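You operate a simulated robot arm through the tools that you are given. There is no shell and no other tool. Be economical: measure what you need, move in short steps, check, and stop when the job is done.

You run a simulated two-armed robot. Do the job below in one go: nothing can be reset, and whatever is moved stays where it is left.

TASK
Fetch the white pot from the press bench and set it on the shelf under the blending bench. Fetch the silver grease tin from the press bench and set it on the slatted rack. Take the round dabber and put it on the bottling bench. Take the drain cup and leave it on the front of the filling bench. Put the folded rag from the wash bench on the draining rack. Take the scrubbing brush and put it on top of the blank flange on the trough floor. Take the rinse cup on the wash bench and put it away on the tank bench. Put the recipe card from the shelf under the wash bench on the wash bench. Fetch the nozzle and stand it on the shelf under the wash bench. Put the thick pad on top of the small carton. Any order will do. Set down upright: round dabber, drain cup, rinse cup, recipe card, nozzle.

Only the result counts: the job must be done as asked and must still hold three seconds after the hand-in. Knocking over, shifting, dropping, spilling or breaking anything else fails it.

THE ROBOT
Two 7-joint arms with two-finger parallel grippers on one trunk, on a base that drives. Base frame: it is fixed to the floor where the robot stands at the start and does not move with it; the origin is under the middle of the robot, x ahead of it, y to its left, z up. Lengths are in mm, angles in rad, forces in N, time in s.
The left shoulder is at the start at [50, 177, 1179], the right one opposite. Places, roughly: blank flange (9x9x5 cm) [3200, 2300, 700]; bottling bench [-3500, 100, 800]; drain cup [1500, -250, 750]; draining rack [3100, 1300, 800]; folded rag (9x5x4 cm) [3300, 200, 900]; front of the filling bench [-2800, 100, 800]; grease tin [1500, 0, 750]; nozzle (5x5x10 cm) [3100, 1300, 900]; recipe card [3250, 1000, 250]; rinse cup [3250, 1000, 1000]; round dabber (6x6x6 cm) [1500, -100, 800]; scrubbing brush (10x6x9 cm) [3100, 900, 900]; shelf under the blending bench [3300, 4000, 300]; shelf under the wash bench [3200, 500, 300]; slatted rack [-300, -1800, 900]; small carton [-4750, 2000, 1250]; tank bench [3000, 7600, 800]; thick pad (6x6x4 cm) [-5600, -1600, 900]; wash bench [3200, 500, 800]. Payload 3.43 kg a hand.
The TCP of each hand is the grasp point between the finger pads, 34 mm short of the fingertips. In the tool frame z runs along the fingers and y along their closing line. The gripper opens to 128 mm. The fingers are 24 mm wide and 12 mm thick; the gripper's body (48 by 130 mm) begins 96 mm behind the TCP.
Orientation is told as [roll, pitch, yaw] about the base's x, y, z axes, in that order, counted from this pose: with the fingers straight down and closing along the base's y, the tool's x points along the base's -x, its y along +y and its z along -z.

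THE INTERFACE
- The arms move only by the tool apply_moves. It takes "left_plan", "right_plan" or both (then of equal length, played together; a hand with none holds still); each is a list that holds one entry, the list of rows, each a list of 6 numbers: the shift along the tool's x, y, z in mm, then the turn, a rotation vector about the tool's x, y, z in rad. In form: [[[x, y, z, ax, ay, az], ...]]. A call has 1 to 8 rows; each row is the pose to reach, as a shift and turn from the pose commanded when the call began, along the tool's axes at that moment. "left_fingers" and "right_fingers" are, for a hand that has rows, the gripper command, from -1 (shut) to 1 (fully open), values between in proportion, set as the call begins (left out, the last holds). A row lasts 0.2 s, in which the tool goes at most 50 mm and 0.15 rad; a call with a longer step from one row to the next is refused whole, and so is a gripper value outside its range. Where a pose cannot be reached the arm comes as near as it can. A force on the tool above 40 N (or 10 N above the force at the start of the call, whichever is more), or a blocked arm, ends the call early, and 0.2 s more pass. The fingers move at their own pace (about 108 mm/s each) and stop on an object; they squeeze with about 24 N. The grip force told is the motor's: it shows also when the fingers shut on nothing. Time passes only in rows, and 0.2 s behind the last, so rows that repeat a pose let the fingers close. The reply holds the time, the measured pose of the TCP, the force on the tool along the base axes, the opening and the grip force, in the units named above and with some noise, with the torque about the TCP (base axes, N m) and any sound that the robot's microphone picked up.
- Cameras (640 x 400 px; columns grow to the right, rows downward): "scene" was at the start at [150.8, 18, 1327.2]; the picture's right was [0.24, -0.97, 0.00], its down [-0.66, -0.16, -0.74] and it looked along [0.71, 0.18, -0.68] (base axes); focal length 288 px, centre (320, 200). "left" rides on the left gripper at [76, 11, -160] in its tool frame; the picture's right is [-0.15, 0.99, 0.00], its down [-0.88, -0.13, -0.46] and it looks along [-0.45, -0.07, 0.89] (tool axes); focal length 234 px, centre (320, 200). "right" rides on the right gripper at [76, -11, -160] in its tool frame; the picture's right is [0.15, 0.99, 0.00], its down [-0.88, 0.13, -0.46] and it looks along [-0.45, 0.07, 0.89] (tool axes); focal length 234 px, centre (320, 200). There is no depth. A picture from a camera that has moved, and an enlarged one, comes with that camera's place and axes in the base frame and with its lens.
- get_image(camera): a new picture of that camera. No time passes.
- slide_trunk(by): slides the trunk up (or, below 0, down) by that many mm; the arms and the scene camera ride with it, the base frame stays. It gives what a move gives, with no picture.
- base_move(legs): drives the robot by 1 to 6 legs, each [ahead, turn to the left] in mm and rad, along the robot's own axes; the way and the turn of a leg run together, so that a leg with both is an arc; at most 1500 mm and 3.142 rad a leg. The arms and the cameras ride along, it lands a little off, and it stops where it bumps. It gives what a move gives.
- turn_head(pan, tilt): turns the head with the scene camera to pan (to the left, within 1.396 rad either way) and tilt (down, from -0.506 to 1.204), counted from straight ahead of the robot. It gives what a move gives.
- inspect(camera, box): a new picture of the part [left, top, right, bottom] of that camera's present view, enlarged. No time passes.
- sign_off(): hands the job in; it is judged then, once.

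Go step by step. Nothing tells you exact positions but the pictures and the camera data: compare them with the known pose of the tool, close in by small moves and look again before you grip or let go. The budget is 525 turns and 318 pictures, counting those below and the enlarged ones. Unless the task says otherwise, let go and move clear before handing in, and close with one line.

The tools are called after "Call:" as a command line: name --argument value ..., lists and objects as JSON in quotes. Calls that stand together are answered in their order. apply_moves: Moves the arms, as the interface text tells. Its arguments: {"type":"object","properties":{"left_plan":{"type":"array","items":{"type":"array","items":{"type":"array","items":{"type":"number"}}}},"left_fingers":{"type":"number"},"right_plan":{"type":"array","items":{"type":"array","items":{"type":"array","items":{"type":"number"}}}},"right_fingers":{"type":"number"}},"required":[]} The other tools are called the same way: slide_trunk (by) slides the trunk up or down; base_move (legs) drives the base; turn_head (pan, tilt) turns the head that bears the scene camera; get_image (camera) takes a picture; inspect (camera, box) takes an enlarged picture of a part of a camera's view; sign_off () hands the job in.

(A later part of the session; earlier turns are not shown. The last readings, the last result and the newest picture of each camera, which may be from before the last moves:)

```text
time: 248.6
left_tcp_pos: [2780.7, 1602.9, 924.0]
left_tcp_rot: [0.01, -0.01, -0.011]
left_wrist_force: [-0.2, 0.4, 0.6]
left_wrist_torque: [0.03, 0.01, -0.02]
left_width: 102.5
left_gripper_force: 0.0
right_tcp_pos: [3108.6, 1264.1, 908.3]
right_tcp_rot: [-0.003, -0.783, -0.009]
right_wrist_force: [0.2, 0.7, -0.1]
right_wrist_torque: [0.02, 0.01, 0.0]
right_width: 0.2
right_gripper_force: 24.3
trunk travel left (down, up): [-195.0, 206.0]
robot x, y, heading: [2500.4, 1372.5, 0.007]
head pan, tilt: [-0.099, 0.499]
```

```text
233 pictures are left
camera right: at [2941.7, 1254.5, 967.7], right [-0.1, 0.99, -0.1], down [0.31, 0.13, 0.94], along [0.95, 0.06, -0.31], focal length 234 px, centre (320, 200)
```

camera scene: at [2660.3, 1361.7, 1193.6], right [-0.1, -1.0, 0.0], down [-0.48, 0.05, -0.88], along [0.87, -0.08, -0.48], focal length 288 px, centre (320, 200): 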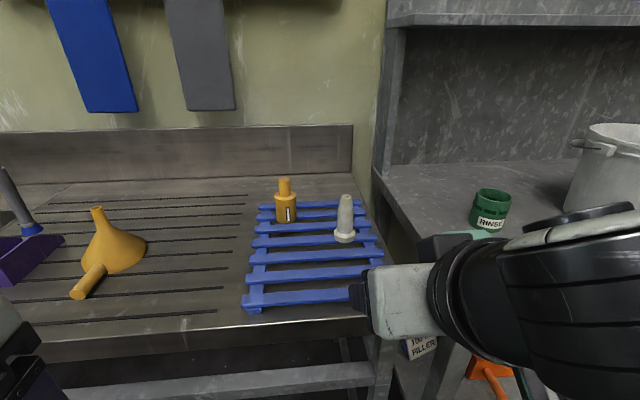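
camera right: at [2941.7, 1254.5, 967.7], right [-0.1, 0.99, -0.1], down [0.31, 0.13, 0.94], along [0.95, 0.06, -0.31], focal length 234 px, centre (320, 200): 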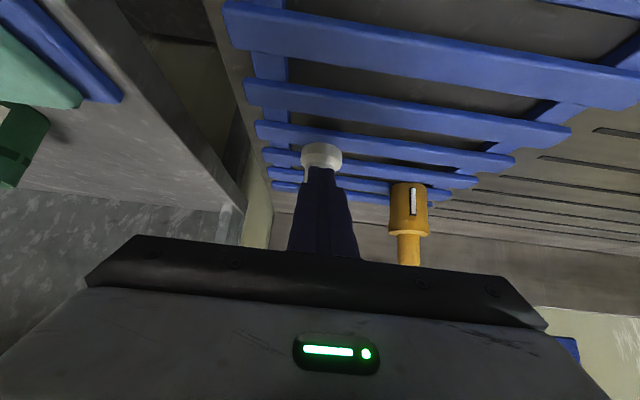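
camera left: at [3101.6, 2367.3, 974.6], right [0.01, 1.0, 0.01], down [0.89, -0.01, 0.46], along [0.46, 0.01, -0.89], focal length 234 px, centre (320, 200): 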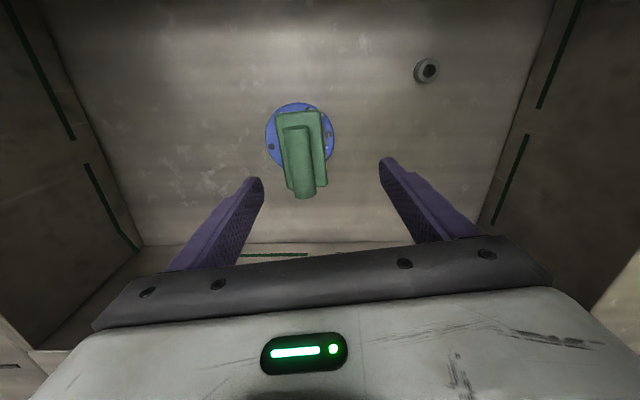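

The fingers closed in front of the nozzle: it is farther back and lower (x≈3155, base z≈828). I back off, open, lower and move in again.

Call:
apply_moves --right_plan '[[[15, 0, -15, 0, 0, 0], [28, 0, -28, 0, 0, 0], [28, 0, -28, 0, 0, 0], [48, 0, -8, 0, 0, 0], [54, 0, -2, 0, 0, 0]]]' --right_fingers 0.2

Call:
get_image --camera "right"

Call:
inspect --camera "scene" --box '[240, 160, 420, 300]'

```text
time: 249.8
left_tcp_pos: [2779.0, 1602.7, 924.3]
left_tcp_rot: [0.01, -0.01, -0.01]
left_wrist_force: [0.5, 0.7, -0.8]
left_wrist_torque: [0.02, 0.02, 0.01]
left_width: 102.6
left_gripper_force: 0.0
right_tcp_pos: [3067.7, 1265.4, 874.0]
right_tcp_rot: [0.0, -0.792, -0.01]
right_wrist_force: [-3.3, -3.5, 13.9]
right_wrist_torque: [-0.35, -0.15, 0.06]
right_width: 77.0
right_gripper_force: 0.6
trunk travel left (down, up): [-195.0, 206.0]
robot x, y, heading: [2499.0, 1370.2, 0.003]
head pan, tilt: [-0.099, 0.499]
```

```text
232 pictures are left
camera right: at [2901.3, 1255.7, 932.9], right [-0.09, 0.99, -0.1], down [0.3, 0.13, 0.95], along [0.95, 0.06, -0.3], focal length 234 px, centre (320, 200)
```

right: 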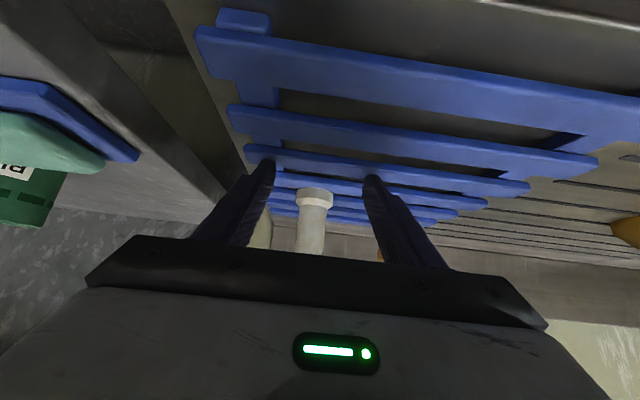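

```text
2.86 times, centred on (330, 230) of scene
camera zoom: at [2658.7, 1361.7, 1194.2], right [-0.1, -1.0, 0.0], down [-0.48, 0.05, -0.88], along [0.87, -0.08, -0.48], focal length 823 px, centre (291, 114)
```

zoom: 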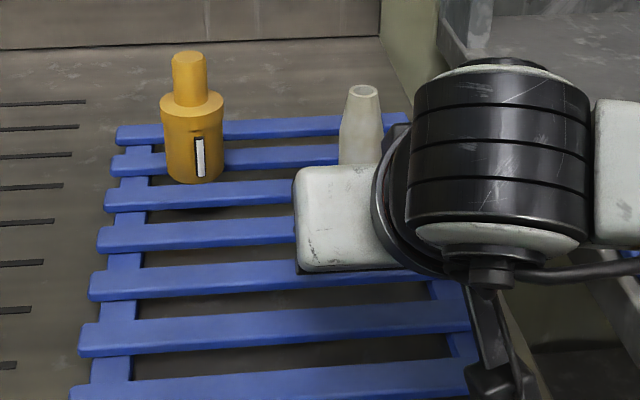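

Fingertips touch the slats (rack top z≈841). I lift 13 mm and then move forward around the nozzle.

Call:
apply_moves --right_plan '[[[-10, 0, -10, 0, 0, 0], [-28, 0, 8, 0, 0, 0], [-46, 0, 26, 0, 0, 0], [-58, 0, 38, 0, 0, 0]]]'

Call:
get_image --camera "right"

Call:
inspect --camera "scene" --box '[240, 160, 420, 300]'

```text
time: 250.8
left_tcp_pos: [2780.3, 1603.8, 923.9]
left_tcp_rot: [0.011, -0.009, -0.009]
left_wrist_force: [-0.2, 0.6, -1.0]
left_wrist_torque: [0.0, 0.0, -0.01]
left_width: 102.6
left_gripper_force: 0.1
right_tcp_pos: [3135.6, 1262.5, 881.6]
right_tcp_rot: [-0.003, -0.784, -0.007]
right_wrist_force: [-0.1, 0.6, -0.5]
right_wrist_torque: [-0.01, -0.01, 0.0]
right_width: 76.9
right_gripper_force: 0.0
trunk travel left (down, up): [-195.0, 206.0]
robot x, y, heading: [2499.4, 1374.5, 0.003]
head pan, tilt: [-0.099, 0.499]
```

```text
230 pictures are left
camera right: at [2969.4, 1254.0, 942.2], right [-0.1, 0.99, -0.1], down [0.31, 0.13, 0.94], along [0.95, 0.06, -0.31], focal length 234 px, centre (320, 200)
```

right: 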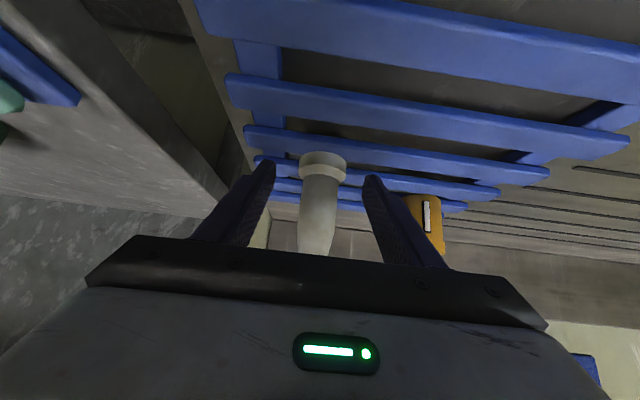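

```text
2.86 times, centred on (330, 230) of scene
camera zoom: at [2660.1, 1361.7, 1193.6], right [-0.1, -1.0, 0.0], down [-0.48, 0.05, -0.88], along [0.87, -0.08, -0.48], focal length 823 px, centre (291, 114)
```

zoom: 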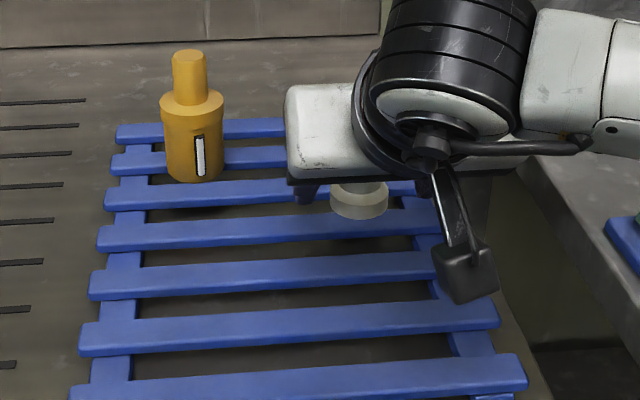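

Call:
apply_moves --right_plan '[[[-8, 0, 8, 0, 0, 0], [-15, 1, 15, 0, 0, 0]]]'

Call:
apply_moves --right_plan '[[[0, 0, 0, 0, 0, 0], [0, 0, 0, 0, 0, 0], [0, 0, 0, 0, 0, 0]]]' --right_fingers -1

Call:
get_image --camera "right"

```text
time: 251.4
left_tcp_pos: [2781.3, 1602.7, 923.8]
left_tcp_rot: [0.011, -0.009, -0.009]
left_wrist_force: [0.3, -0.4, 0.1]
left_wrist_torque: [0.0, -0.02, 0.0]
left_width: 102.5
left_gripper_force: 0.1
right_tcp_pos: [3157.5, 1264.4, 883.5]
right_tcp_rot: [-0.002, -0.781, -0.007]
right_wrist_force: [-0.2, -0.3, -0.1]
right_wrist_torque: [-0.01, 0.03, 0.01]
right_width: 76.7
right_gripper_force: 0.0
trunk travel left (down, up): [-195.0, 206.0]
robot x, y, heading: [2497.0, 1372.6, 0.007]
head pan, tilt: [-0.099, 0.499]
```

```text
time: 252.2
left_tcp_pos: [2780.0, 1602.2, 924.0]
left_tcp_rot: [0.01, -0.008, -0.009]
left_wrist_force: [0.2, 0.3, 0.5]
left_wrist_torque: [0.05, -0.01, -0.01]
left_width: 102.4
left_gripper_force: 0.1
right_tcp_pos: [3157.1, 1264.2, 883.0]
right_tcp_rot: [-0.001, -0.782, -0.009]
right_wrist_force: [-1.0, -0.4, 0.5]
right_wrist_torque: [-0.04, 0.0, -0.02]
right_width: 37.7
right_gripper_force: 23.9
trunk travel left (down, up): [-195.0, 206.0]
robot x, y, heading: [2500.0, 1375.1, 0.001]
head pan, tilt: [-0.099, 0.499]
```

```text
228 pictures are left
camera right: at [2990.3, 1255.1, 942.9], right [-0.1, 0.99, -0.1], down [0.3, 0.13, 0.94], along [0.95, 0.06, -0.31], focal length 234 px, centre (320, 200)
```

right: 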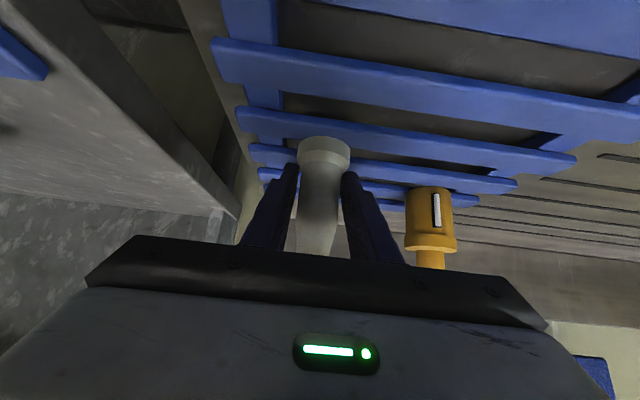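

Nozzle gripped (38 mm). Lift and withdraw, then look at the shelf under the wash bench.

Call:
apply_moves --right_plan '[[[-15, 0, -15, 0, 0, 0], [-36, 0, -36, 0, 0, 0], [-57, 0, -57, 0, 0, 0], [-78, 0, -78, 0, 0, 0]]]'

Call:
base_move --legs '[[-330, 0]]'

Call:
get_image --camera "right"

Call:
base_move --legs '[[0, -1.571], [550, 0], [0, 1.571]]'

Call:
turn_head --pan 0 --tilt 0.55

Call:
get_image --camera "scene"

```text
time: 253.2
left_tcp_pos: [2779.7, 1602.5, 924.0]
left_tcp_rot: [0.009, -0.008, -0.009]
left_wrist_force: [-0.2, -0.6, 0.2]
left_wrist_torque: [0.02, 0.03, 0.0]
left_width: 102.4
left_gripper_force: 0.0
right_tcp_pos: [3158.6, 1266.1, 994.6]
right_tcp_rot: [-0.003, -0.781, -0.009]
right_wrist_force: [0.0, -0.6, 0.1]
right_wrist_torque: [-0.03, 0.0, -0.01]
right_width: 37.5
right_gripper_force: 24.2
trunk travel left (down, up): [-195.0, 206.0]
robot x, y, heading: [2497.4, 1374.4, 0.001]
head pan, tilt: [-0.099, 0.499]
```

```text
time: 255.4
left_tcp_pos: [2454.1, 1600.5, 924.9]
left_tcp_rot: [0.011, -0.008, -0.008]
left_wrist_force: [0.1, 0.5, -0.1]
left_wrist_torque: [-0.01, 0.01, 0.02]
left_width: 102.5
left_gripper_force: 0.0
right_tcp_pos: [2831.6, 1265.2, 995.1]
right_tcp_rot: [-0.002, -0.781, -0.01]
right_wrist_force: [0.3, 0.0, -0.3]
right_wrist_torque: [0.02, -0.01, -0.01]
right_width: 37.3
right_gripper_force: 23.8
trunk travel left (down, up): [-195.0, 206.0]
robot x, y, heading: [2171.9, 1372.0, 0.001]
head pan, tilt: [-0.099, 0.499]
```

```text
227 pictures are left
camera right: at [2665.2, 1256.2, 1055.1], right [-0.09, 0.99, -0.1], down [0.31, 0.13, 0.94], along [0.95, 0.06, -0.31], focal length 234 px, centre (320, 200)
```

right: 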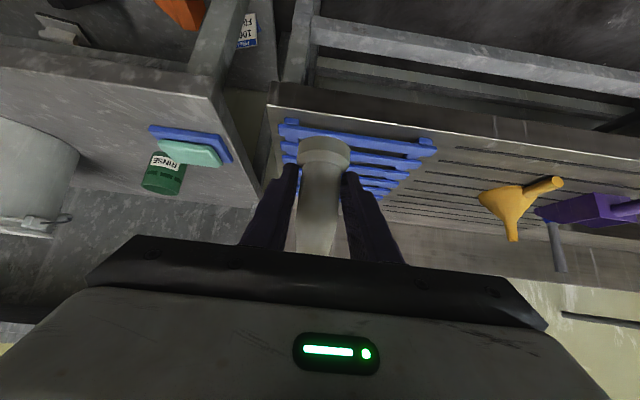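

```text
time: 266.3
left_tcp_pos: [2447.0, 1057.1, 924.5]
left_tcp_rot: [0.011, -0.009, 0.038]
left_wrist_force: [1.1, -0.4, 0.6]
left_wrist_torque: [-0.01, -0.02, 0.0]
left_width: 102.5
left_gripper_force: 0.1
right_tcp_pos: [2840.2, 738.5, 994.3]
right_tcp_rot: [-0.003, -0.783, 0.039]
right_wrist_force: [0.3, 0.6, -1.3]
right_wrist_torque: [0.02, 0.02, -0.02]
right_width: 37.8
right_gripper_force: 23.9
trunk travel left (down, up): [-195.0, 206.0]
robot x, y, heading: [2175.8, 807.9, 0.047]
head pan, tilt: [-0.099, 0.499]
```

```text
time: 267.0
left_tcp_pos: [2445.9, 1057.4, 925.1]
left_tcp_rot: [0.011, -0.009, 0.038]
left_wrist_force: [-0.1, -0.8, 0.0]
left_wrist_torque: [0.01, -0.03, 0.0]
left_width: 102.6
left_gripper_force: 0.1
right_tcp_pos: [2839.6, 738.5, 993.9]
right_tcp_rot: [-0.001, -0.78, 0.037]
right_wrist_force: [-0.3, 1.3, -1.3]
right_wrist_torque: [-0.03, 0.02, 0.02]
right_width: 37.7
right_gripper_force: 23.5
trunk travel left (down, up): [-195.0, 206.0]
robot x, y, heading: [2176.3, 811.8, 0.049]
head pan, tilt: [0.0, 0.55]
```

```text
226 pictures are left
camera scene: at [2336.3, 820.0, 1189.0], right [0.05, -1.0, 0.0], down [-0.52, -0.03, -0.85], along [0.85, 0.04, -0.52], focal length 288 px, centre (320, 200)
```

scene: 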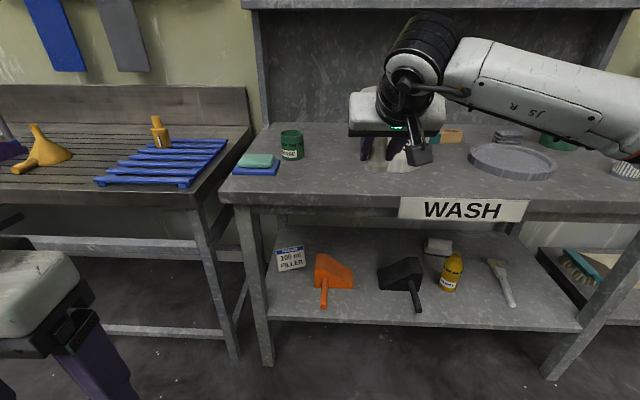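

The shelf shows free room at about (3040,670), between the orange and black tool handles. I back off slightly, lower everything in front of the bench.

Call:
base_move --legs '[[0, -0.05], [-70, 0]]'

Call:
slide_trunk --by -195

Call:
apply_moves --right_plan '[[[35, 0, 35, 0, 0, 0], [70, 0, 70, 0, 0, 0], [105, 0, 105, 0, 0, 0], [140, 0, 140, 0, 0, 0], [175, 0, 175, 0, 0, 0], [210, 0, 210, 0, 0, 0], [245, 0, 245, 0, 0, 0], [278, 0, 278, 0, 0, 0]]]'

Call:
get_image --camera "scene"

Call:
get_image --camera "right"

```text
time: 268.4
left_tcp_pos: [2388.5, 1043.1, 924.6]
left_tcp_rot: [0.012, -0.01, -0.011]
left_wrist_force: [0.3, -0.2, -0.6]
left_wrist_torque: [0.02, -0.03, -0.02]
left_width: 102.4
left_gripper_force: 0.0
right_tcp_pos: [2766.1, 706.7, 995.1]
right_tcp_rot: [-0.002, -0.783, -0.01]
right_wrist_force: [-0.2, 0.7, -1.5]
right_wrist_torque: [0.01, 0.03, -0.01]
right_width: 37.4
right_gripper_force: 23.7
trunk travel left (down, up): [-195.0, 206.0]
robot x, y, heading: [2107.8, 813.4, -0.003]
head pan, tilt: [0.0, 0.55]
```

```text
time: 270.6
left_tcp_pos: [2389.8, 1043.3, 729.2]
left_tcp_rot: [0.011, -0.009, -0.01]
left_wrist_force: [0.2, 0.1, 0.1]
left_wrist_torque: [0.02, -0.02, 0.0]
left_width: 102.3
left_gripper_force: 0.0
right_tcp_pos: [2767.0, 706.5, 799.4]
right_tcp_rot: [0.001, -0.781, -0.01]
right_wrist_force: [0.4, 0.4, -0.6]
right_wrist_torque: [0.01, 0.0, 0.01]
right_width: 37.5
right_gripper_force: 24.1
trunk travel left (down, up): [0.0, 401.0]
robot x, y, heading: [2105.9, 815.9, -0.003]
head pan, tilt: [0.0, 0.55]
```

```text
time: 272.4
left_tcp_pos: [2389.9, 1042.8, 729.1]
left_tcp_rot: [0.011, -0.008, -0.011]
left_wrist_force: [-0.7, 0.0, 0.4]
left_wrist_torque: [0.0, 0.01, -0.02]
left_width: 102.4
left_gripper_force: 0.1
right_tcp_pos: [2763.7, 706.2, 407.0]
right_tcp_rot: [-0.002, -0.781, -0.01]
right_wrist_force: [0.6, 0.4, -0.2]
right_wrist_torque: [-0.03, 0.03, -0.01]
right_width: 37.5
right_gripper_force: 24.2
trunk travel left (down, up): [0.0, 401.0]
robot x, y, heading: [2107.4, 815.2, -0.004]
head pan, tilt: [0.0, 0.55]
```

```text
225 pictures are left
camera scene: at [2267.9, 812.2, 994.1], right [0.0, -1.0, 0.0], down [-0.52, 0.0, -0.85], along [0.85, 0.0, -0.52], focal length 288 px, centre (320, 200)
```

scene: 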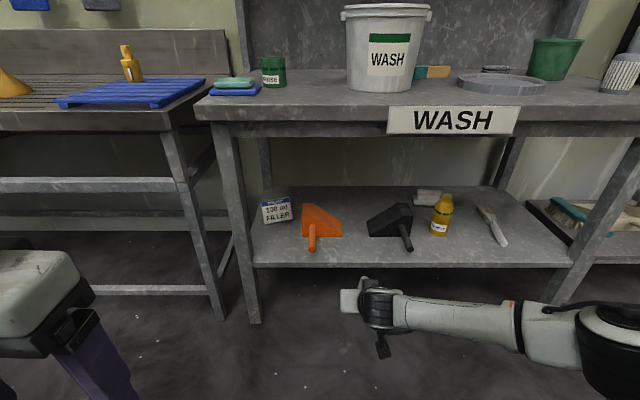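

```text
224 pictures are left
camera right: at [2597.2, 696.8, 467.1], right [-0.09, 0.99, -0.1], down [0.31, 0.13, 0.94], along [0.95, 0.05, -0.31], focal length 234 px, centre (320, 200)
```

right: 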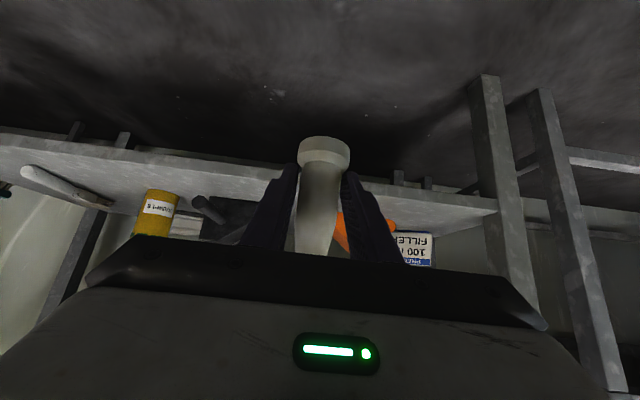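

I shift the hand 33 mm right and drive the nozzle in over the shelf.

Call:
apply_moves --right_plan '[[[0, -33, 0, 0, 0, 0]]]'

Call:
base_move --legs '[[268, 0]]'

Call:
get_image --camera "right"

Call:
get_image --camera "scene"

```text
time: 272.8
left_tcp_pos: [2389.8, 1044.0, 727.9]
left_tcp_rot: [0.01, -0.01, -0.009]
left_wrist_force: [0.4, -0.2, -0.1]
left_wrist_torque: [-0.03, 0.0, -0.02]
left_width: 102.2
left_gripper_force: 0.0
right_tcp_pos: [2765.2, 672.7, 406.4]
right_tcp_rot: [0.0, -0.781, -0.011]
right_wrist_force: [0.1, 0.2, -0.4]
right_wrist_torque: [-0.01, 0.02, -0.01]
right_width: 37.6
right_gripper_force: 23.8
trunk travel left (down, up): [0.0, 401.0]
robot x, y, heading: [2107.2, 808.9, -0.001]
head pan, tilt: [0.0, 0.55]
```

```text
time: 274.6
left_tcp_pos: [2657.2, 1041.4, 728.9]
left_tcp_rot: [0.011, -0.008, -0.013]
left_wrist_force: [0.2, 0.1, 0.8]
left_wrist_torque: [-0.03, 0.03, -0.01]
left_width: 102.2
left_gripper_force: 0.0
right_tcp_pos: [3032.5, 672.6, 406.4]
right_tcp_rot: [-0.002, -0.783, -0.012]
right_wrist_force: [0.3, -0.6, -1.0]
right_wrist_torque: [-0.01, 0.02, 0.03]
right_width: 37.7
right_gripper_force: 24.2
trunk travel left (down, up): [0.0, 401.0]
robot x, y, heading: [2375.6, 813.6, 0.003]
head pan, tilt: [0.0, 0.55]
```

```text
223 pictures are left
camera right: at [2865.0, 663.8, 466.6], right [-0.09, 0.99, -0.1], down [0.31, 0.13, 0.94], along [0.95, 0.05, -0.31], focal length 234 px, centre (320, 200)
```

right: 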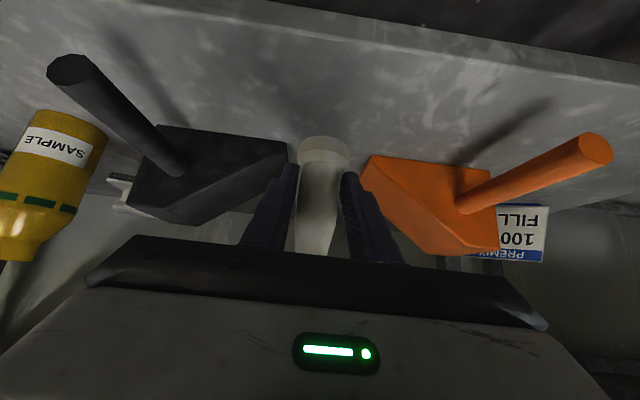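

```text
222 pictures are left
camera scene: at [2534.9, 811.7, 994.0], right [0.0, -1.0, 0.0], down [-0.52, 0.0, -0.85], along [0.85, 0.0, -0.52], focal length 288 px, centre (320, 200)
```

scene: 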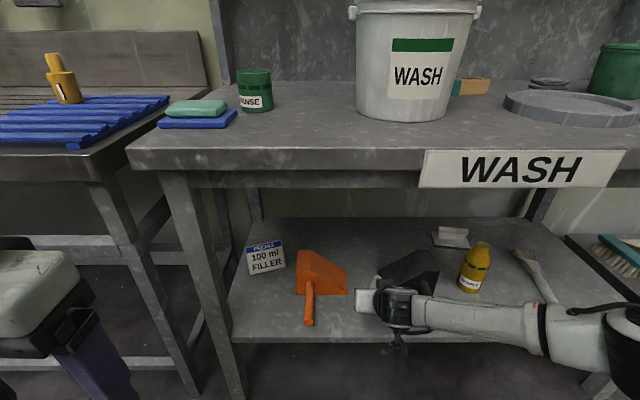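

Well placed between the scoops. I lower to contact.

Call:
apply_moves --right_plan '[[[8, 0, 20, 0, 0, 0], [20, 0, 31, 0, 0, 0], [23, 0, 34, 0, 0, 0], [26, 0, 37, 0, 0, 0], [29, 0, 40, 0, 0, 0], [32, 0, 43, 0, 0, 0], [35, 0, 46, 0, 0, 0], [38, 0, 49, 0, 0, 0]]]'

Call:
get_image --camera "right"

Call:
inspect --camera "scene" --box '[280, 220, 480, 360]'

```text
time: 276.4
left_tcp_pos: [2655.1, 1043.3, 731.8]
left_tcp_rot: [0.012, -0.013, -0.011]
left_wrist_force: [-0.1, 0.1, -0.1]
left_wrist_torque: [0.01, 0.04, 0.01]
left_width: 102.2
left_gripper_force: 0.1
right_tcp_pos: [3042.2, 672.3, 352.5]
right_tcp_rot: [0.001, -0.793, -0.014]
right_wrist_force: [-0.2, -1.0, 29.4]
right_wrist_torque: [0.02, -0.23, -0.12]
right_width: 38.8
right_gripper_force: 24.1
trunk travel left (down, up): [0.0, 401.0]
robot x, y, heading: [2376.6, 812.2, 0.005]
head pan, tilt: [0.0, 0.55]
```

```text
221 pictures are left
camera right: at [2875.0, 663.6, 410.7], right [-0.09, 0.99, -0.1], down [0.3, 0.13, 0.95], along [0.95, 0.05, -0.3], focal length 234 px, centre (320, 200)
```

right: 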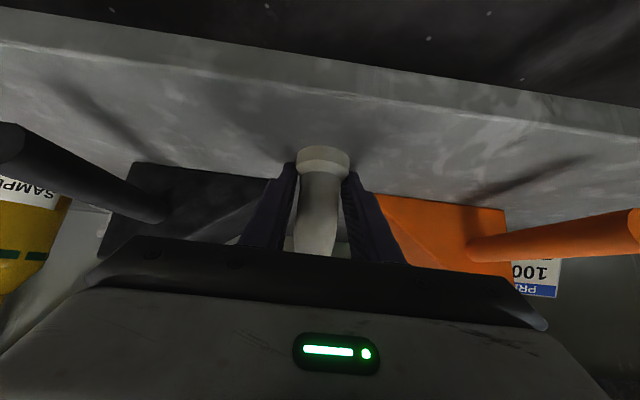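

```text
2.86 times, centred on (380, 290) of scene
camera zoom: at [2532.5, 812.2, 994.8], right [0.0, -1.0, 0.0], down [-0.52, 0.0, -0.85], along [0.85, 0.0, -0.52], focal length 823 px, centre (149, -57)
```

zoom: 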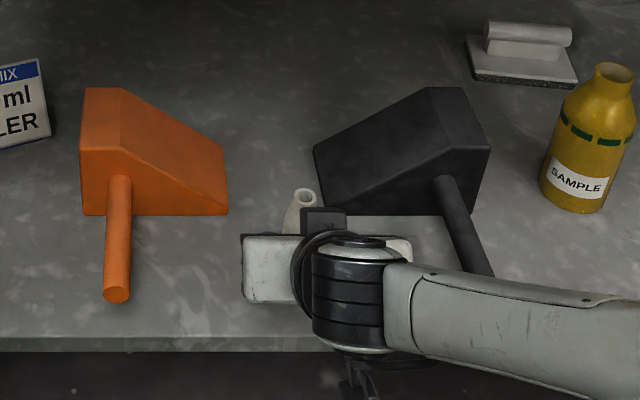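

Firm contact. I ease up 2 mm, open and withdraw straight back.

Call:
apply_moves --right_plan '[[[-2, 0, -2, 0, 0, 0], [-2, 0, -2, 0, 0, 0], [-2, 0, -2, 0, 0, 0], [24, 0, -30, 0, 0, 0], [50, 0, -58, 0, 0, 0], [76, 0, -86, 0, 0, 0], [90, 0, -120, 0, 0, 0]]]' --right_fingers 0.0

Call:
get_image --camera "scene"

Call:
get_image --camera "right"

```text
time: 278.1
left_tcp_pos: [2656.7, 1042.4, 728.5]
left_tcp_rot: [0.008, -0.009, -0.011]
left_wrist_force: [-0.4, -0.2, 0.0]
left_wrist_torque: [0.0, -0.02, -0.01]
left_width: 102.6
left_gripper_force: 0.1
right_tcp_pos: [2889.1, 674.9, 367.6]
right_tcp_rot: [-0.01, -0.774, -0.014]
right_wrist_force: [-0.1, 0.2, -0.5]
right_wrist_torque: [0.0, -0.01, -0.03]
right_width: 64.1
right_gripper_force: 0.1
trunk travel left (down, up): [0.0, 401.0]
robot x, y, heading: [2372.1, 816.8, 0.0]
head pan, tilt: [0.0, 0.55]
```

```text
219 pictures are left
camera scene: at [2534.8, 811.7, 994.0], right [0.0, -1.0, 0.0], down [-0.52, 0.0, -0.85], along [0.85, 0.0, -0.52], focal length 288 px, centre (320, 200)
```

scene: 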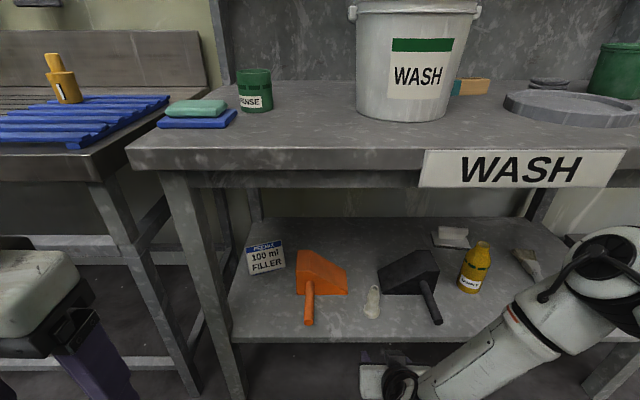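

```text
218 pictures are left
camera right: at [2722.5, 668.2, 429.0], right [-0.08, 0.99, -0.11], down [0.31, 0.13, 0.94], along [0.95, 0.04, -0.32], focal length 234 px, centre (320, 200)
```

right: 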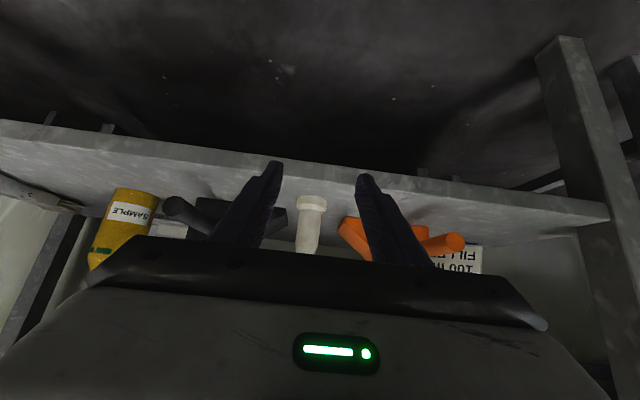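

The nozzle stands upright. Now the recipe card on the shelf: a closer look.

Call:
inspect --camera "scene" --box '[220, 215, 320, 295]'

```text
5.00 times, centred on (270, 255) of scene
camera zoom: at [2534.8, 811.7, 994.0], right [0.0, -1.0, 0.0], down [-0.52, 0.0, -0.85], along [0.85, 0.0, -0.52], focal length 1440 px, centre (570, -75)
```

zoom: 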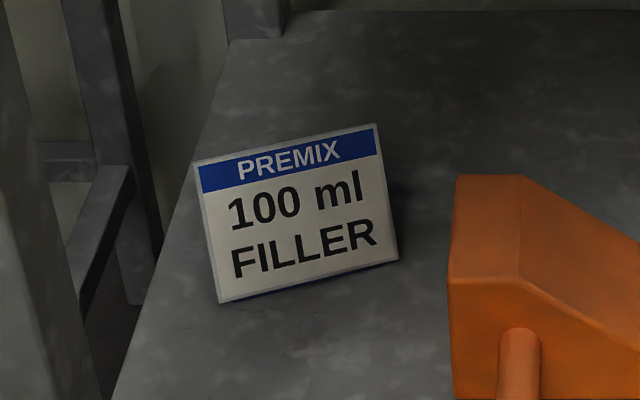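

The card (≈117–120 mm wide) stands at ≈(3208,980), facing slightly to −y (≈0.32 rad). I reposition so the right hand can face it and look closer.

Call:
base_move --legs '[[-250, 0], [0, 1.571], [285, 0], [0, -1.571]]'

Call:
apply_moves --right_plan '[[[-10, 0, 10, 0, 0, 0], [-10, 0, 10, 0.08, 0, -0.08], [-10, 0, 10, 0.16, 0, -0.16], [-10, 0, 10, 0.22, 0, -0.22]]]' --right_fingers 1

Call:
get_image --camera "right"

```text
time: 289.0
left_tcp_pos: [2433.3, 1306.5, 729.5]
left_tcp_rot: [0.011, -0.009, -0.055]
left_wrist_force: [-0.2, 0.4, -0.1]
left_wrist_torque: [0.0, -0.01, -0.02]
left_width: 102.4
left_gripper_force: 0.1
right_tcp_pos: [2651.3, 929.3, 367.3]
right_tcp_rot: [-0.01, -0.775, -0.056]
right_wrist_force: [-0.7, -0.4, 0.4]
right_wrist_torque: [0.01, 0.01, -0.03]
right_width: 63.8
right_gripper_force: 0.2
trunk travel left (down, up): [0.0, 401.0]
robot x, y, heading: [2142.5, 1089.5, -0.044]
head pan, tilt: [0.0, 0.55]
```

```text
time: 290.0
left_tcp_pos: [2433.2, 1305.9, 729.1]
left_tcp_rot: [0.013, -0.01, -0.057]
left_wrist_force: [-0.9, 0.9, 0.4]
left_wrist_torque: [0.0, 0.02, -0.02]
left_width: 102.6
left_gripper_force: 0.1
right_tcp_pos: [2664.1, 928.6, 367.4]
right_tcp_rot: [-0.433, -0.727, 0.24]
right_wrist_force: [0.2, -0.5, 0.2]
right_wrist_torque: [0.03, 0.01, -0.04]
right_width: 127.8
right_gripper_force: 0.0
trunk travel left (down, up): [0.0, 401.0]
robot x, y, heading: [2143.0, 1091.2, -0.045]
head pan, tilt: [0.0, 0.55]
```

```text
216 pictures are left
camera right: at [2498.6, 947.1, 429.7], right [-0.05, 0.91, -0.41], down [0.33, 0.4, 0.85], along [0.94, -0.09, -0.33], focal length 234 px, centre (320, 200)
```

right: 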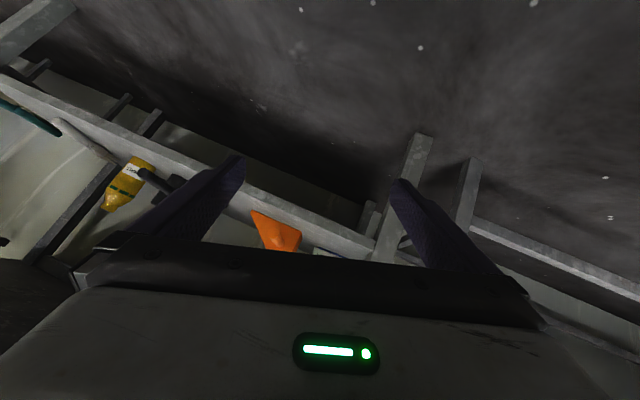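

The yaw axis sign was wrong; I undo that rotation and then yaw properly about the vertical.

Call:
apply_moves --right_plan '[[[0, 0, 0, -0.1, 0, 0.1], [0, 0, 0, -0.2, 0, 0.2], [0, 0, 0, -0.22, 0, 0.22]]]'

Call:
apply_moves --right_plan '[[[0, 0, 0, -0.084, 0, -0.086], [0, 0, 0, -0.168, 0, -0.171], [0, 0, 0, -0.252, 0, -0.257]]]'

Call:
base_move --legs '[[0, 0.045], [180, 0]]'

Call:
get_image --camera "right"

Call:
get_image --camera "scene"

```text
time: 290.8
left_tcp_pos: [2432.9, 1306.8, 729.3]
left_tcp_rot: [0.009, -0.009, -0.055]
left_wrist_force: [0.1, -0.3, 0.4]
left_wrist_torque: [-0.01, -0.04, 0.0]
left_width: 102.3
left_gripper_force: 0.1
right_tcp_pos: [2664.5, 928.0, 368.4]
right_tcp_rot: [-0.008, -0.776, -0.057]
right_wrist_force: [0.7, -0.2, -0.4]
right_wrist_torque: [-0.02, -0.02, -0.01]
right_width: 127.7
right_gripper_force: 0.0
trunk travel left (down, up): [0.0, 401.0]
robot x, y, heading: [2139.0, 1088.7, -0.044]
head pan, tilt: [0.0, 0.55]
```

```text
time: 291.6
left_tcp_pos: [2433.7, 1305.4, 729.9]
left_tcp_rot: [0.013, -0.01, -0.055]
left_wrist_force: [-0.4, 0.3, -0.8]
left_wrist_torque: [0.02, 0.01, -0.04]
left_width: 102.5
left_gripper_force: 0.1
right_tcp_pos: [2651.7, 974.4, 413.5]
right_tcp_rot: [-0.009, -0.772, 0.125]
right_wrist_force: [0.3, 0.4, 0.5]
right_wrist_torque: [0.02, -0.02, 0.01]
right_width: 128.2
right_gripper_force: 0.1
right hand out of reach, approached as far as the arm can: row 1, 2, 3
trunk travel left (down, up): [0.0, 401.0]
robot x, y, heading: [2138.3, 1090.4, -0.04]
head pan, tilt: [0.0, 0.55]
```

```text
time: 293.5
left_tcp_pos: [2606.6, 1318.5, 729.5]
left_tcp_rot: [0.011, -0.008, -0.012]
left_wrist_force: [-0.1, 0.0, 0.2]
left_wrist_torque: [-0.01, -0.02, 0.04]
left_width: 102.2
left_gripper_force: 0.1
right_tcp_pos: [2839.6, 996.1, 413.1]
right_tcp_rot: [-0.009, -0.773, 0.167]
right_wrist_force: [-0.5, -0.1, 0.6]
right_wrist_torque: [0.01, 0.03, 0.02]
right_width: 128.2
right_gripper_force: 0.2
trunk travel left (down, up): [0.0, 401.0]
robot x, y, heading: [2325.0, 1088.8, -0.001]
head pan, tilt: [0.0, 0.55]
```

```text
215 pictures are left
camera right: at [2677.6, 959.7, 475.6], right [-0.26, 0.96, -0.11], down [0.29, 0.18, 0.94], along [0.92, 0.22, -0.32], focal length 234 px, centre (320, 200)
```

right: 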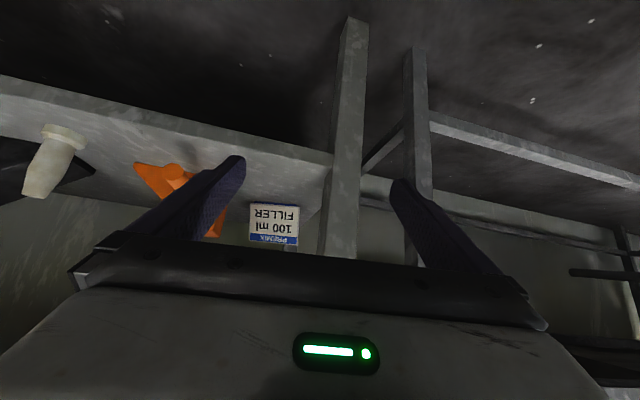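

```text
214 pictures are left
camera scene: at [2484.8, 1087.8, 994.1], right [0.0, -1.0, 0.0], down [-0.52, 0.0, -0.85], along [0.85, 0.0, -0.52], focal length 288 px, centre (320, 200)
```

scene: 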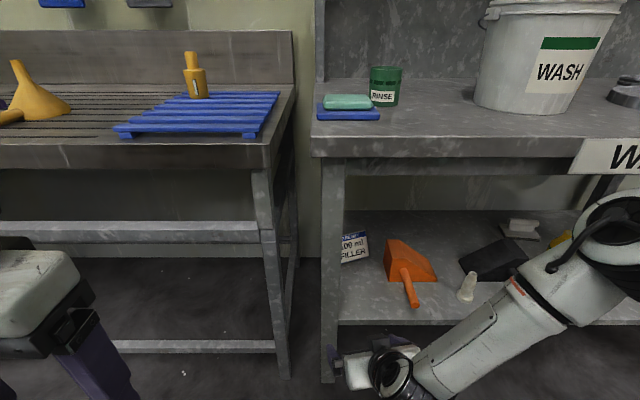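

The card is nearly upright (≈10° lean), centre bottom ≈(3206,981,321), top z≈413. I reposition for an approach along heading ≈0.25 that clears the bench leg.

Call:
base_move --legs '[[0, -1.895], [232, 0], [0, 2.145]]'

Call:
get_image --camera "right"

```text
time: 305.0
left_tcp_pos: [2465.0, 1156.3, 730.3]
left_tcp_rot: [0.011, -0.01, 0.224]
left_wrist_force: [-0.1, 0.1, 0.5]
left_wrist_torque: [-0.01, -0.02, 0.01]
left_width: 102.3
left_gripper_force: 0.0
right_tcp_pos: [2766.5, 897.9, 413.9]
right_tcp_rot: [-0.009, -0.774, 0.404]
right_wrist_force: [-0.4, 0.5, -0.1]
right_wrist_torque: [0.0, 0.03, -0.02]
right_width: 128.0
right_gripper_force: 0.1
trunk travel left (down, up): [0.0, 401.0]
robot x, y, heading: [2244.2, 870.0, 0.234]
head pan, tilt: [0.0, 0.55]
```

```text
213 pictures are left
camera right: at [2617.4, 824.4, 475.6], right [-0.48, 0.87, -0.11], down [0.23, 0.25, 0.94], along [0.85, 0.43, -0.32], focal length 234 px, centre (320, 200)
```

right: 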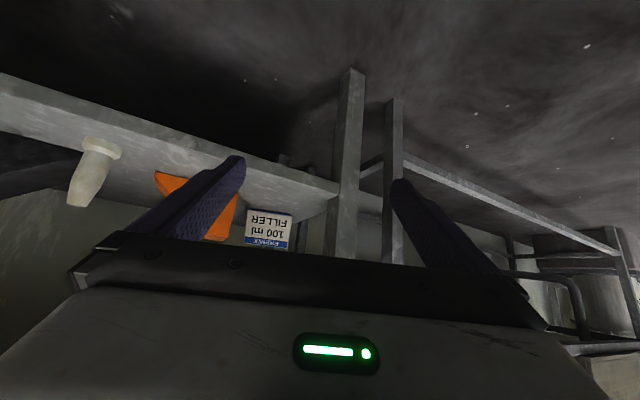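

Call:
apply_moves --right_plan '[[[-20, -14, 29, 0.015, 0, 0.015], [-40, -28, 58, 0.03, 0, 0.03], [-61, -42, 87, 0.045, 0, 0.045], [-81, -56, 115, 0.059, 0, 0.06]]]'

Call:
base_move --legs '[[0, 0.016], [140, 0]]'

Call:
get_image --camera "right"

Call:
get_image --camera "scene"

```text
time: 306.0
left_tcp_pos: [2463.9, 1156.9, 730.1]
left_tcp_rot: [0.011, -0.01, 0.225]
left_wrist_force: [-0.3, -0.1, 0.4]
left_wrist_torque: [-0.02, 0.01, 0.05]
left_width: 102.4
left_gripper_force: 0.1
right_tcp_pos: [2915.0, 901.5, 388.7]
right_tcp_rot: [-0.008, -0.773, 0.32]
right_wrist_force: [0.5, -0.2, 0.0]
right_wrist_torque: [0.01, -0.01, -0.01]
right_width: 128.0
right_gripper_force: 0.0
trunk travel left (down, up): [0.0, 401.0]
robot x, y, heading: [2241.1, 867.9, 0.236]
head pan, tilt: [0.0, 0.55]
```

```text
time: 307.6
left_tcp_pos: [2592.5, 1194.4, 729.3]
left_tcp_rot: [0.012, -0.009, 0.241]
left_wrist_force: [-0.4, -0.3, 0.0]
left_wrist_torque: [-0.02, -0.01, 0.0]
left_width: 102.4
left_gripper_force: 0.1
right_tcp_pos: [3048.2, 947.9, 390.0]
right_tcp_rot: [-0.008, -0.774, 0.338]
right_wrist_force: [-0.3, 0.5, 0.5]
right_wrist_torque: [-0.02, 0.0, 0.02]
right_width: 127.8
right_gripper_force: 0.0
trunk travel left (down, up): [0.0, 401.0]
robot x, y, heading: [2376.7, 900.0, 0.257]
head pan, tilt: [0.0, 0.55]
```

```text
212 pictures are left
camera right: at [2894.3, 884.7, 450.1], right [-0.42, 0.9, -0.11], down [0.25, 0.23, 0.94], along [0.87, 0.37, -0.32], focal length 234 px, centre (320, 200)
```

right: 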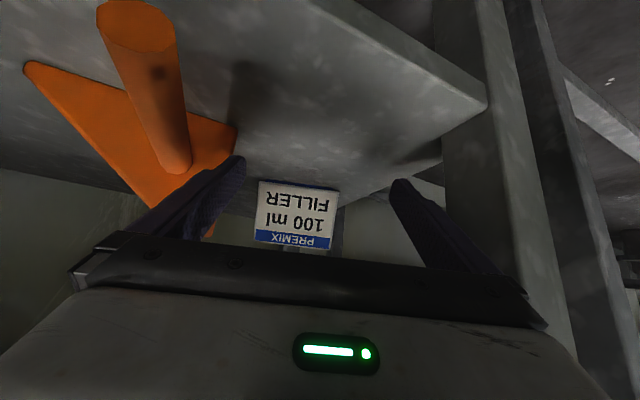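

```text
211 pictures are left
camera scene: at [2532.8, 940.9, 994.1], right [0.25, -0.97, 0.0], down [-0.51, -0.13, -0.85], along [0.83, 0.21, -0.52], focal length 288 px, centre (320, 200)
```

scene: 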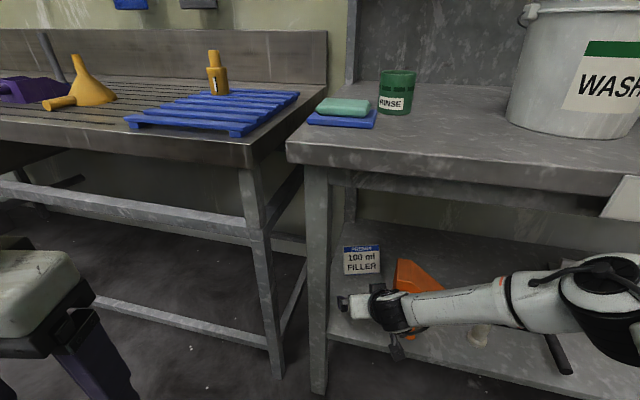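

Good close view: card centre ≈(3211,984), ~118 mm wide, nearly square to the tool. I shift 18 mm right and drive 105 mm forward.

Call:
apply_moves --right_plan '[[[0, -18, 0, 0, 0, 0]]]'

Call:
base_move --legs '[[105, 0]]'

Call:
get_image --camera "right"

```text
time: 308.1
left_tcp_pos: [2593.4, 1195.3, 730.0]
left_tcp_rot: [0.011, -0.007, 0.243]
left_wrist_force: [-0.1, -0.7, -0.7]
left_wrist_torque: [-0.01, 0.03, 0.02]
left_width: 102.5
left_gripper_force: 0.0
right_tcp_pos: [3050.4, 934.5, 387.3]
right_tcp_rot: [-0.005, -0.774, 0.338]
right_wrist_force: [-3.4, 2.9, 1.3]
right_wrist_torque: [-0.04, -0.01, -0.07]
right_width: 126.0
right_gripper_force: 0.1
trunk travel left (down, up): [0.0, 401.0]
robot x, y, heading: [2380.4, 902.0, 0.254]
head pan, tilt: [0.0, 0.55]
```

```text
time: 309.2
left_tcp_pos: [2696.6, 1223.0, 730.1]
left_tcp_rot: [0.01, -0.008, 0.242]
left_wrist_force: [-0.4, -0.2, 0.1]
left_wrist_torque: [-0.02, 0.01, -0.03]
left_width: 102.4
left_gripper_force: 0.0
right_tcp_pos: [3156.8, 959.5, 389.1]
right_tcp_rot: [-0.009, -0.775, 0.338]
right_wrist_force: [0.0, -0.3, -0.4]
right_wrist_torque: [-0.03, -0.02, -0.01]
right_width: 128.0
right_gripper_force: 0.1
trunk travel left (down, up): [0.0, 401.0]
robot x, y, heading: [2483.2, 933.4, 0.254]
head pan, tilt: [0.0, 0.55]
```

```text
210 pictures are left
camera right: at [3003.5, 896.5, 450.0], right [-0.42, 0.9, -0.11], down [0.25, 0.23, 0.94], along [0.87, 0.37, -0.32], focal length 234 px, centre (320, 200)
```

right: 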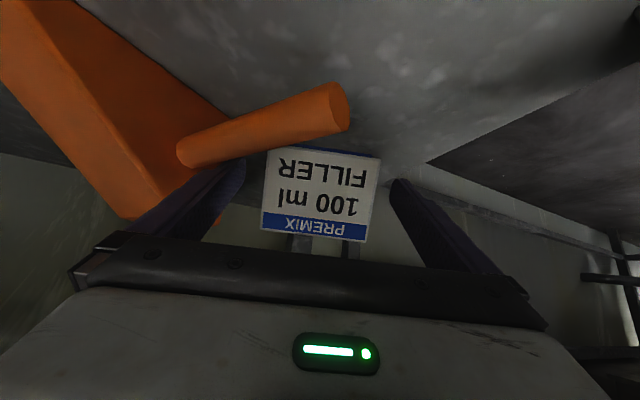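

The orange scoop's handle now looks rotated — my finger may have pushed it. I stop and check with the scene camera.

Call:
turn_head --pan -0.25 --tilt 0.55

Call:
get_image --camera "scene"

```text
time: 310.0
left_tcp_pos: [2696.8, 1222.2, 729.7]
left_tcp_rot: [0.011, -0.01, 0.244]
left_wrist_force: [-1.1, 0.4, -0.2]
left_wrist_torque: [-0.03, 0.0, 0.0]
left_width: 102.5
left_gripper_force: 0.0
right_tcp_pos: [3158.4, 960.3, 388.4]
right_tcp_rot: [-0.011, -0.775, 0.34]
right_wrist_force: [-0.3, 0.4, 0.1]
right_wrist_torque: [0.01, 0.01, -0.01]
right_width: 128.0
right_gripper_force: 0.1
trunk travel left (down, up): [0.0, 401.0]
robot x, y, heading: [2482.8, 933.2, 0.251]
head pan, tilt: [-0.25, 0.55]
```

```text
209 pictures are left
camera scene: at [2639.3, 945.8, 994.0], right [0.0, -1.0, 0.0], down [-0.52, 0.0, -0.85], along [0.85, 0.0, -0.52], focal length 288 px, centre (320, 200)
```

scene: 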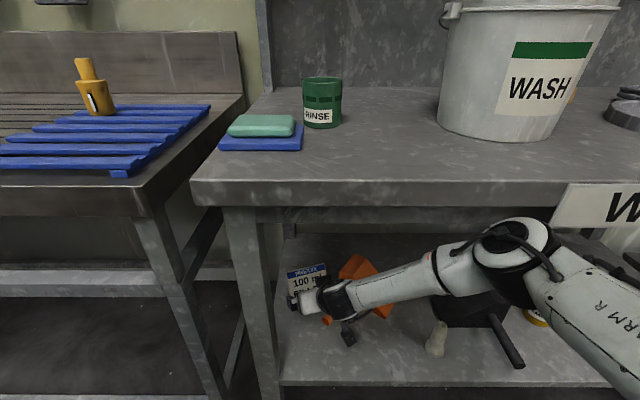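

The hand rotated the orange scoop. I lift clear first, back out, and then will restore it to its original pose (front edge at x≈3104, y 731–883, handle along −x at y≈841).

Call:
apply_moves --right_plan '[[[-15, 0, -15, 0, 0, 0], [-30, 0, -30, 0, 0, 0], [-50, 0, -50, 0, 0, 0]]]'

Call:
get_image --camera "right"

Call:
base_move --legs '[[-330, 0]]'

Call:
get_image --camera "scene"

Call:
get_image --camera "right"

```text
time: 310.8
left_tcp_pos: [2693.5, 1220.8, 733.0]
left_tcp_rot: [0.01, -0.018, 0.24]
left_wrist_force: [0.1, 0.3, -0.9]
left_wrist_torque: [-0.02, -0.03, 0.0]
left_width: 102.4
left_gripper_force: 0.0
right_tcp_pos: [3152.9, 961.3, 463.0]
right_tcp_rot: [-0.012, -0.778, 0.339]
right_wrist_force: [0.2, 0.0, -0.4]
right_wrist_torque: [0.0, 0.0, 0.03]
right_width: 128.2
right_gripper_force: 0.1
trunk travel left (down, up): [0.0, 401.0]
robot x, y, heading: [2482.9, 929.0, 0.249]
head pan, tilt: [-0.25, 0.55]
```

```text
208 pictures are left
camera right: at [2999.2, 896.6, 524.6], right [-0.42, 0.9, -0.11], down [0.25, 0.23, 0.94], along [0.87, 0.37, -0.32], focal length 234 px, centre (320, 200)
```

right: 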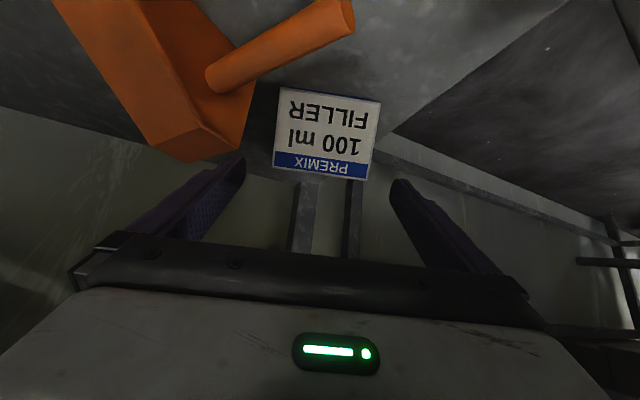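

```text
time: 313.0
left_tcp_pos: [2377.7, 1138.2, 730.3]
left_tcp_rot: [0.011, -0.009, 0.234]
left_wrist_force: [-0.5, 0.7, 0.4]
left_wrist_torque: [0.0, 0.01, -0.01]
left_width: 102.5
left_gripper_force: 0.0
right_tcp_pos: [2836.5, 876.7, 459.8]
right_tcp_rot: [-0.011, -0.775, 0.331]
right_wrist_force: [-0.8, 0.5, 0.0]
right_wrist_torque: [-0.01, 0.02, -0.01]
right_width: 128.0
right_gripper_force: 0.0
trunk travel left (down, up): [0.0, 401.0]
robot x, y, heading: [2161.5, 850.2, 0.247]
head pan, tilt: [-0.25, 0.55]
```

```text
207 pictures are left
camera scene: at [2318.2, 862.6, 994.0], right [0.0, -1.0, 0.0], down [-0.52, 0.0, -0.85], along [0.85, 0.0, -0.52], focal length 288 px, centre (320, 200)
```

scene: 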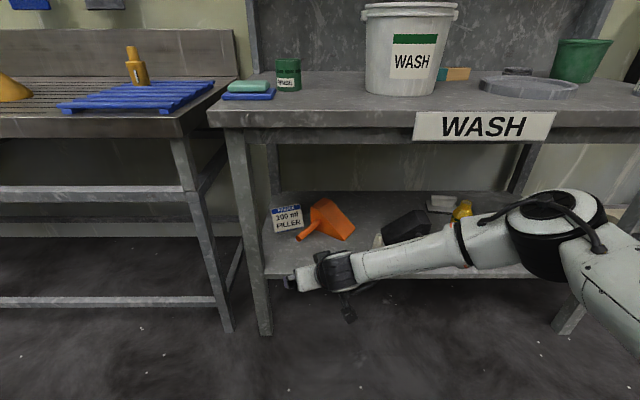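

```text
206 pictures are left
camera right: at [2682.7, 813.4, 521.8], right [-0.41, 0.9, -0.11], down [0.25, 0.23, 0.94], along [0.88, 0.36, -0.32], focal length 234 px, centre (320, 200)
```

right: 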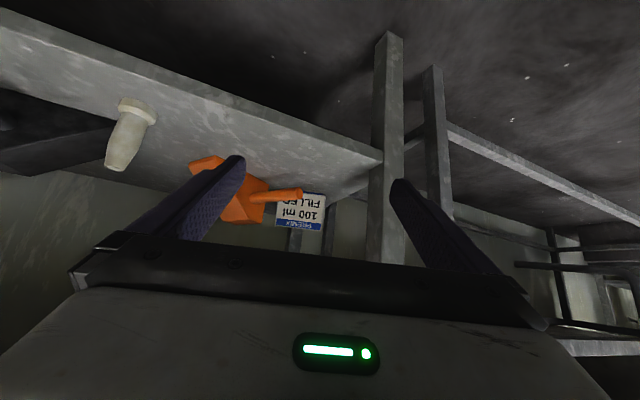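

The card is fine; the scoop is turned. I zoom to measure its present pose.

Call:
inspect --camera "scene" --box '[250, 180, 400, 280]'

```text
4.00 times, centred on (325, 230) of scene
camera zoom: at [2318.2, 862.6, 994.0], right [0.0, -1.0, 0.0], down [-0.52, 0.0, -0.85], along [0.85, 0.0, -0.52], focal length 1152 px, centre (300, 80)
```

zoom: 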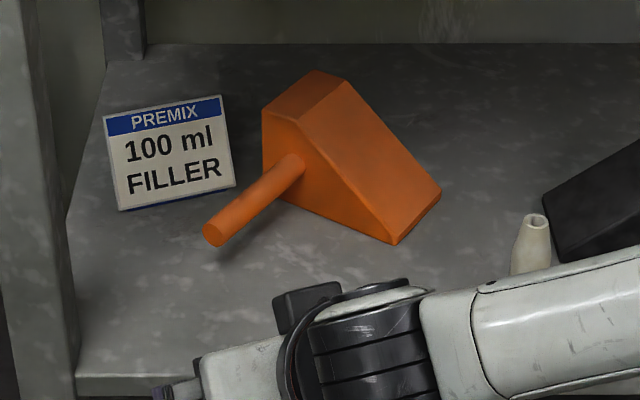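

Measured: scoop rotated by −37° about vertical; handle now from tip (3103,936) to root (3199,866), z≈361. I'll grip its handle and slide it back. First reposition the base.

Call:
base_move --legs '[[0, 1.0], [192, 0], [0, -1.247]]'

Call:
get_image --camera "right"

```text
time: 320.2
left_tcp_pos: [2512.6, 1249.3, 729.3]
left_tcp_rot: [0.009, -0.008, -0.045]
left_wrist_force: [0.5, -0.6, -0.3]
left_wrist_torque: [-0.01, -0.03, 0.0]
left_width: 102.5
left_gripper_force: 0.1
right_tcp_pos: [2882.3, 870.1, 459.8]
right_tcp_rot: [-0.011, -0.776, 0.051]
right_wrist_force: [0.2, -0.2, 0.4]
right_wrist_torque: [0.02, -0.01, 0.0]
right_width: 128.1
right_gripper_force: 0.1
trunk travel left (down, up): [0.0, 401.0]
robot x, y, heading: [2222.1, 1029.8, -0.035]
head pan, tilt: [-0.25, 0.55]
```

```text
204 pictures are left
camera right: at [2716.1, 851.9, 521.8], right [-0.15, 0.98, -0.11], down [0.3, 0.15, 0.94], along [0.94, 0.11, -0.32], focal length 234 px, centre (320, 200)
```

right: 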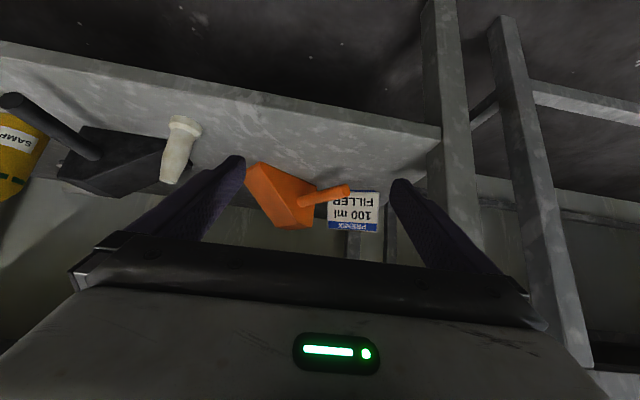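

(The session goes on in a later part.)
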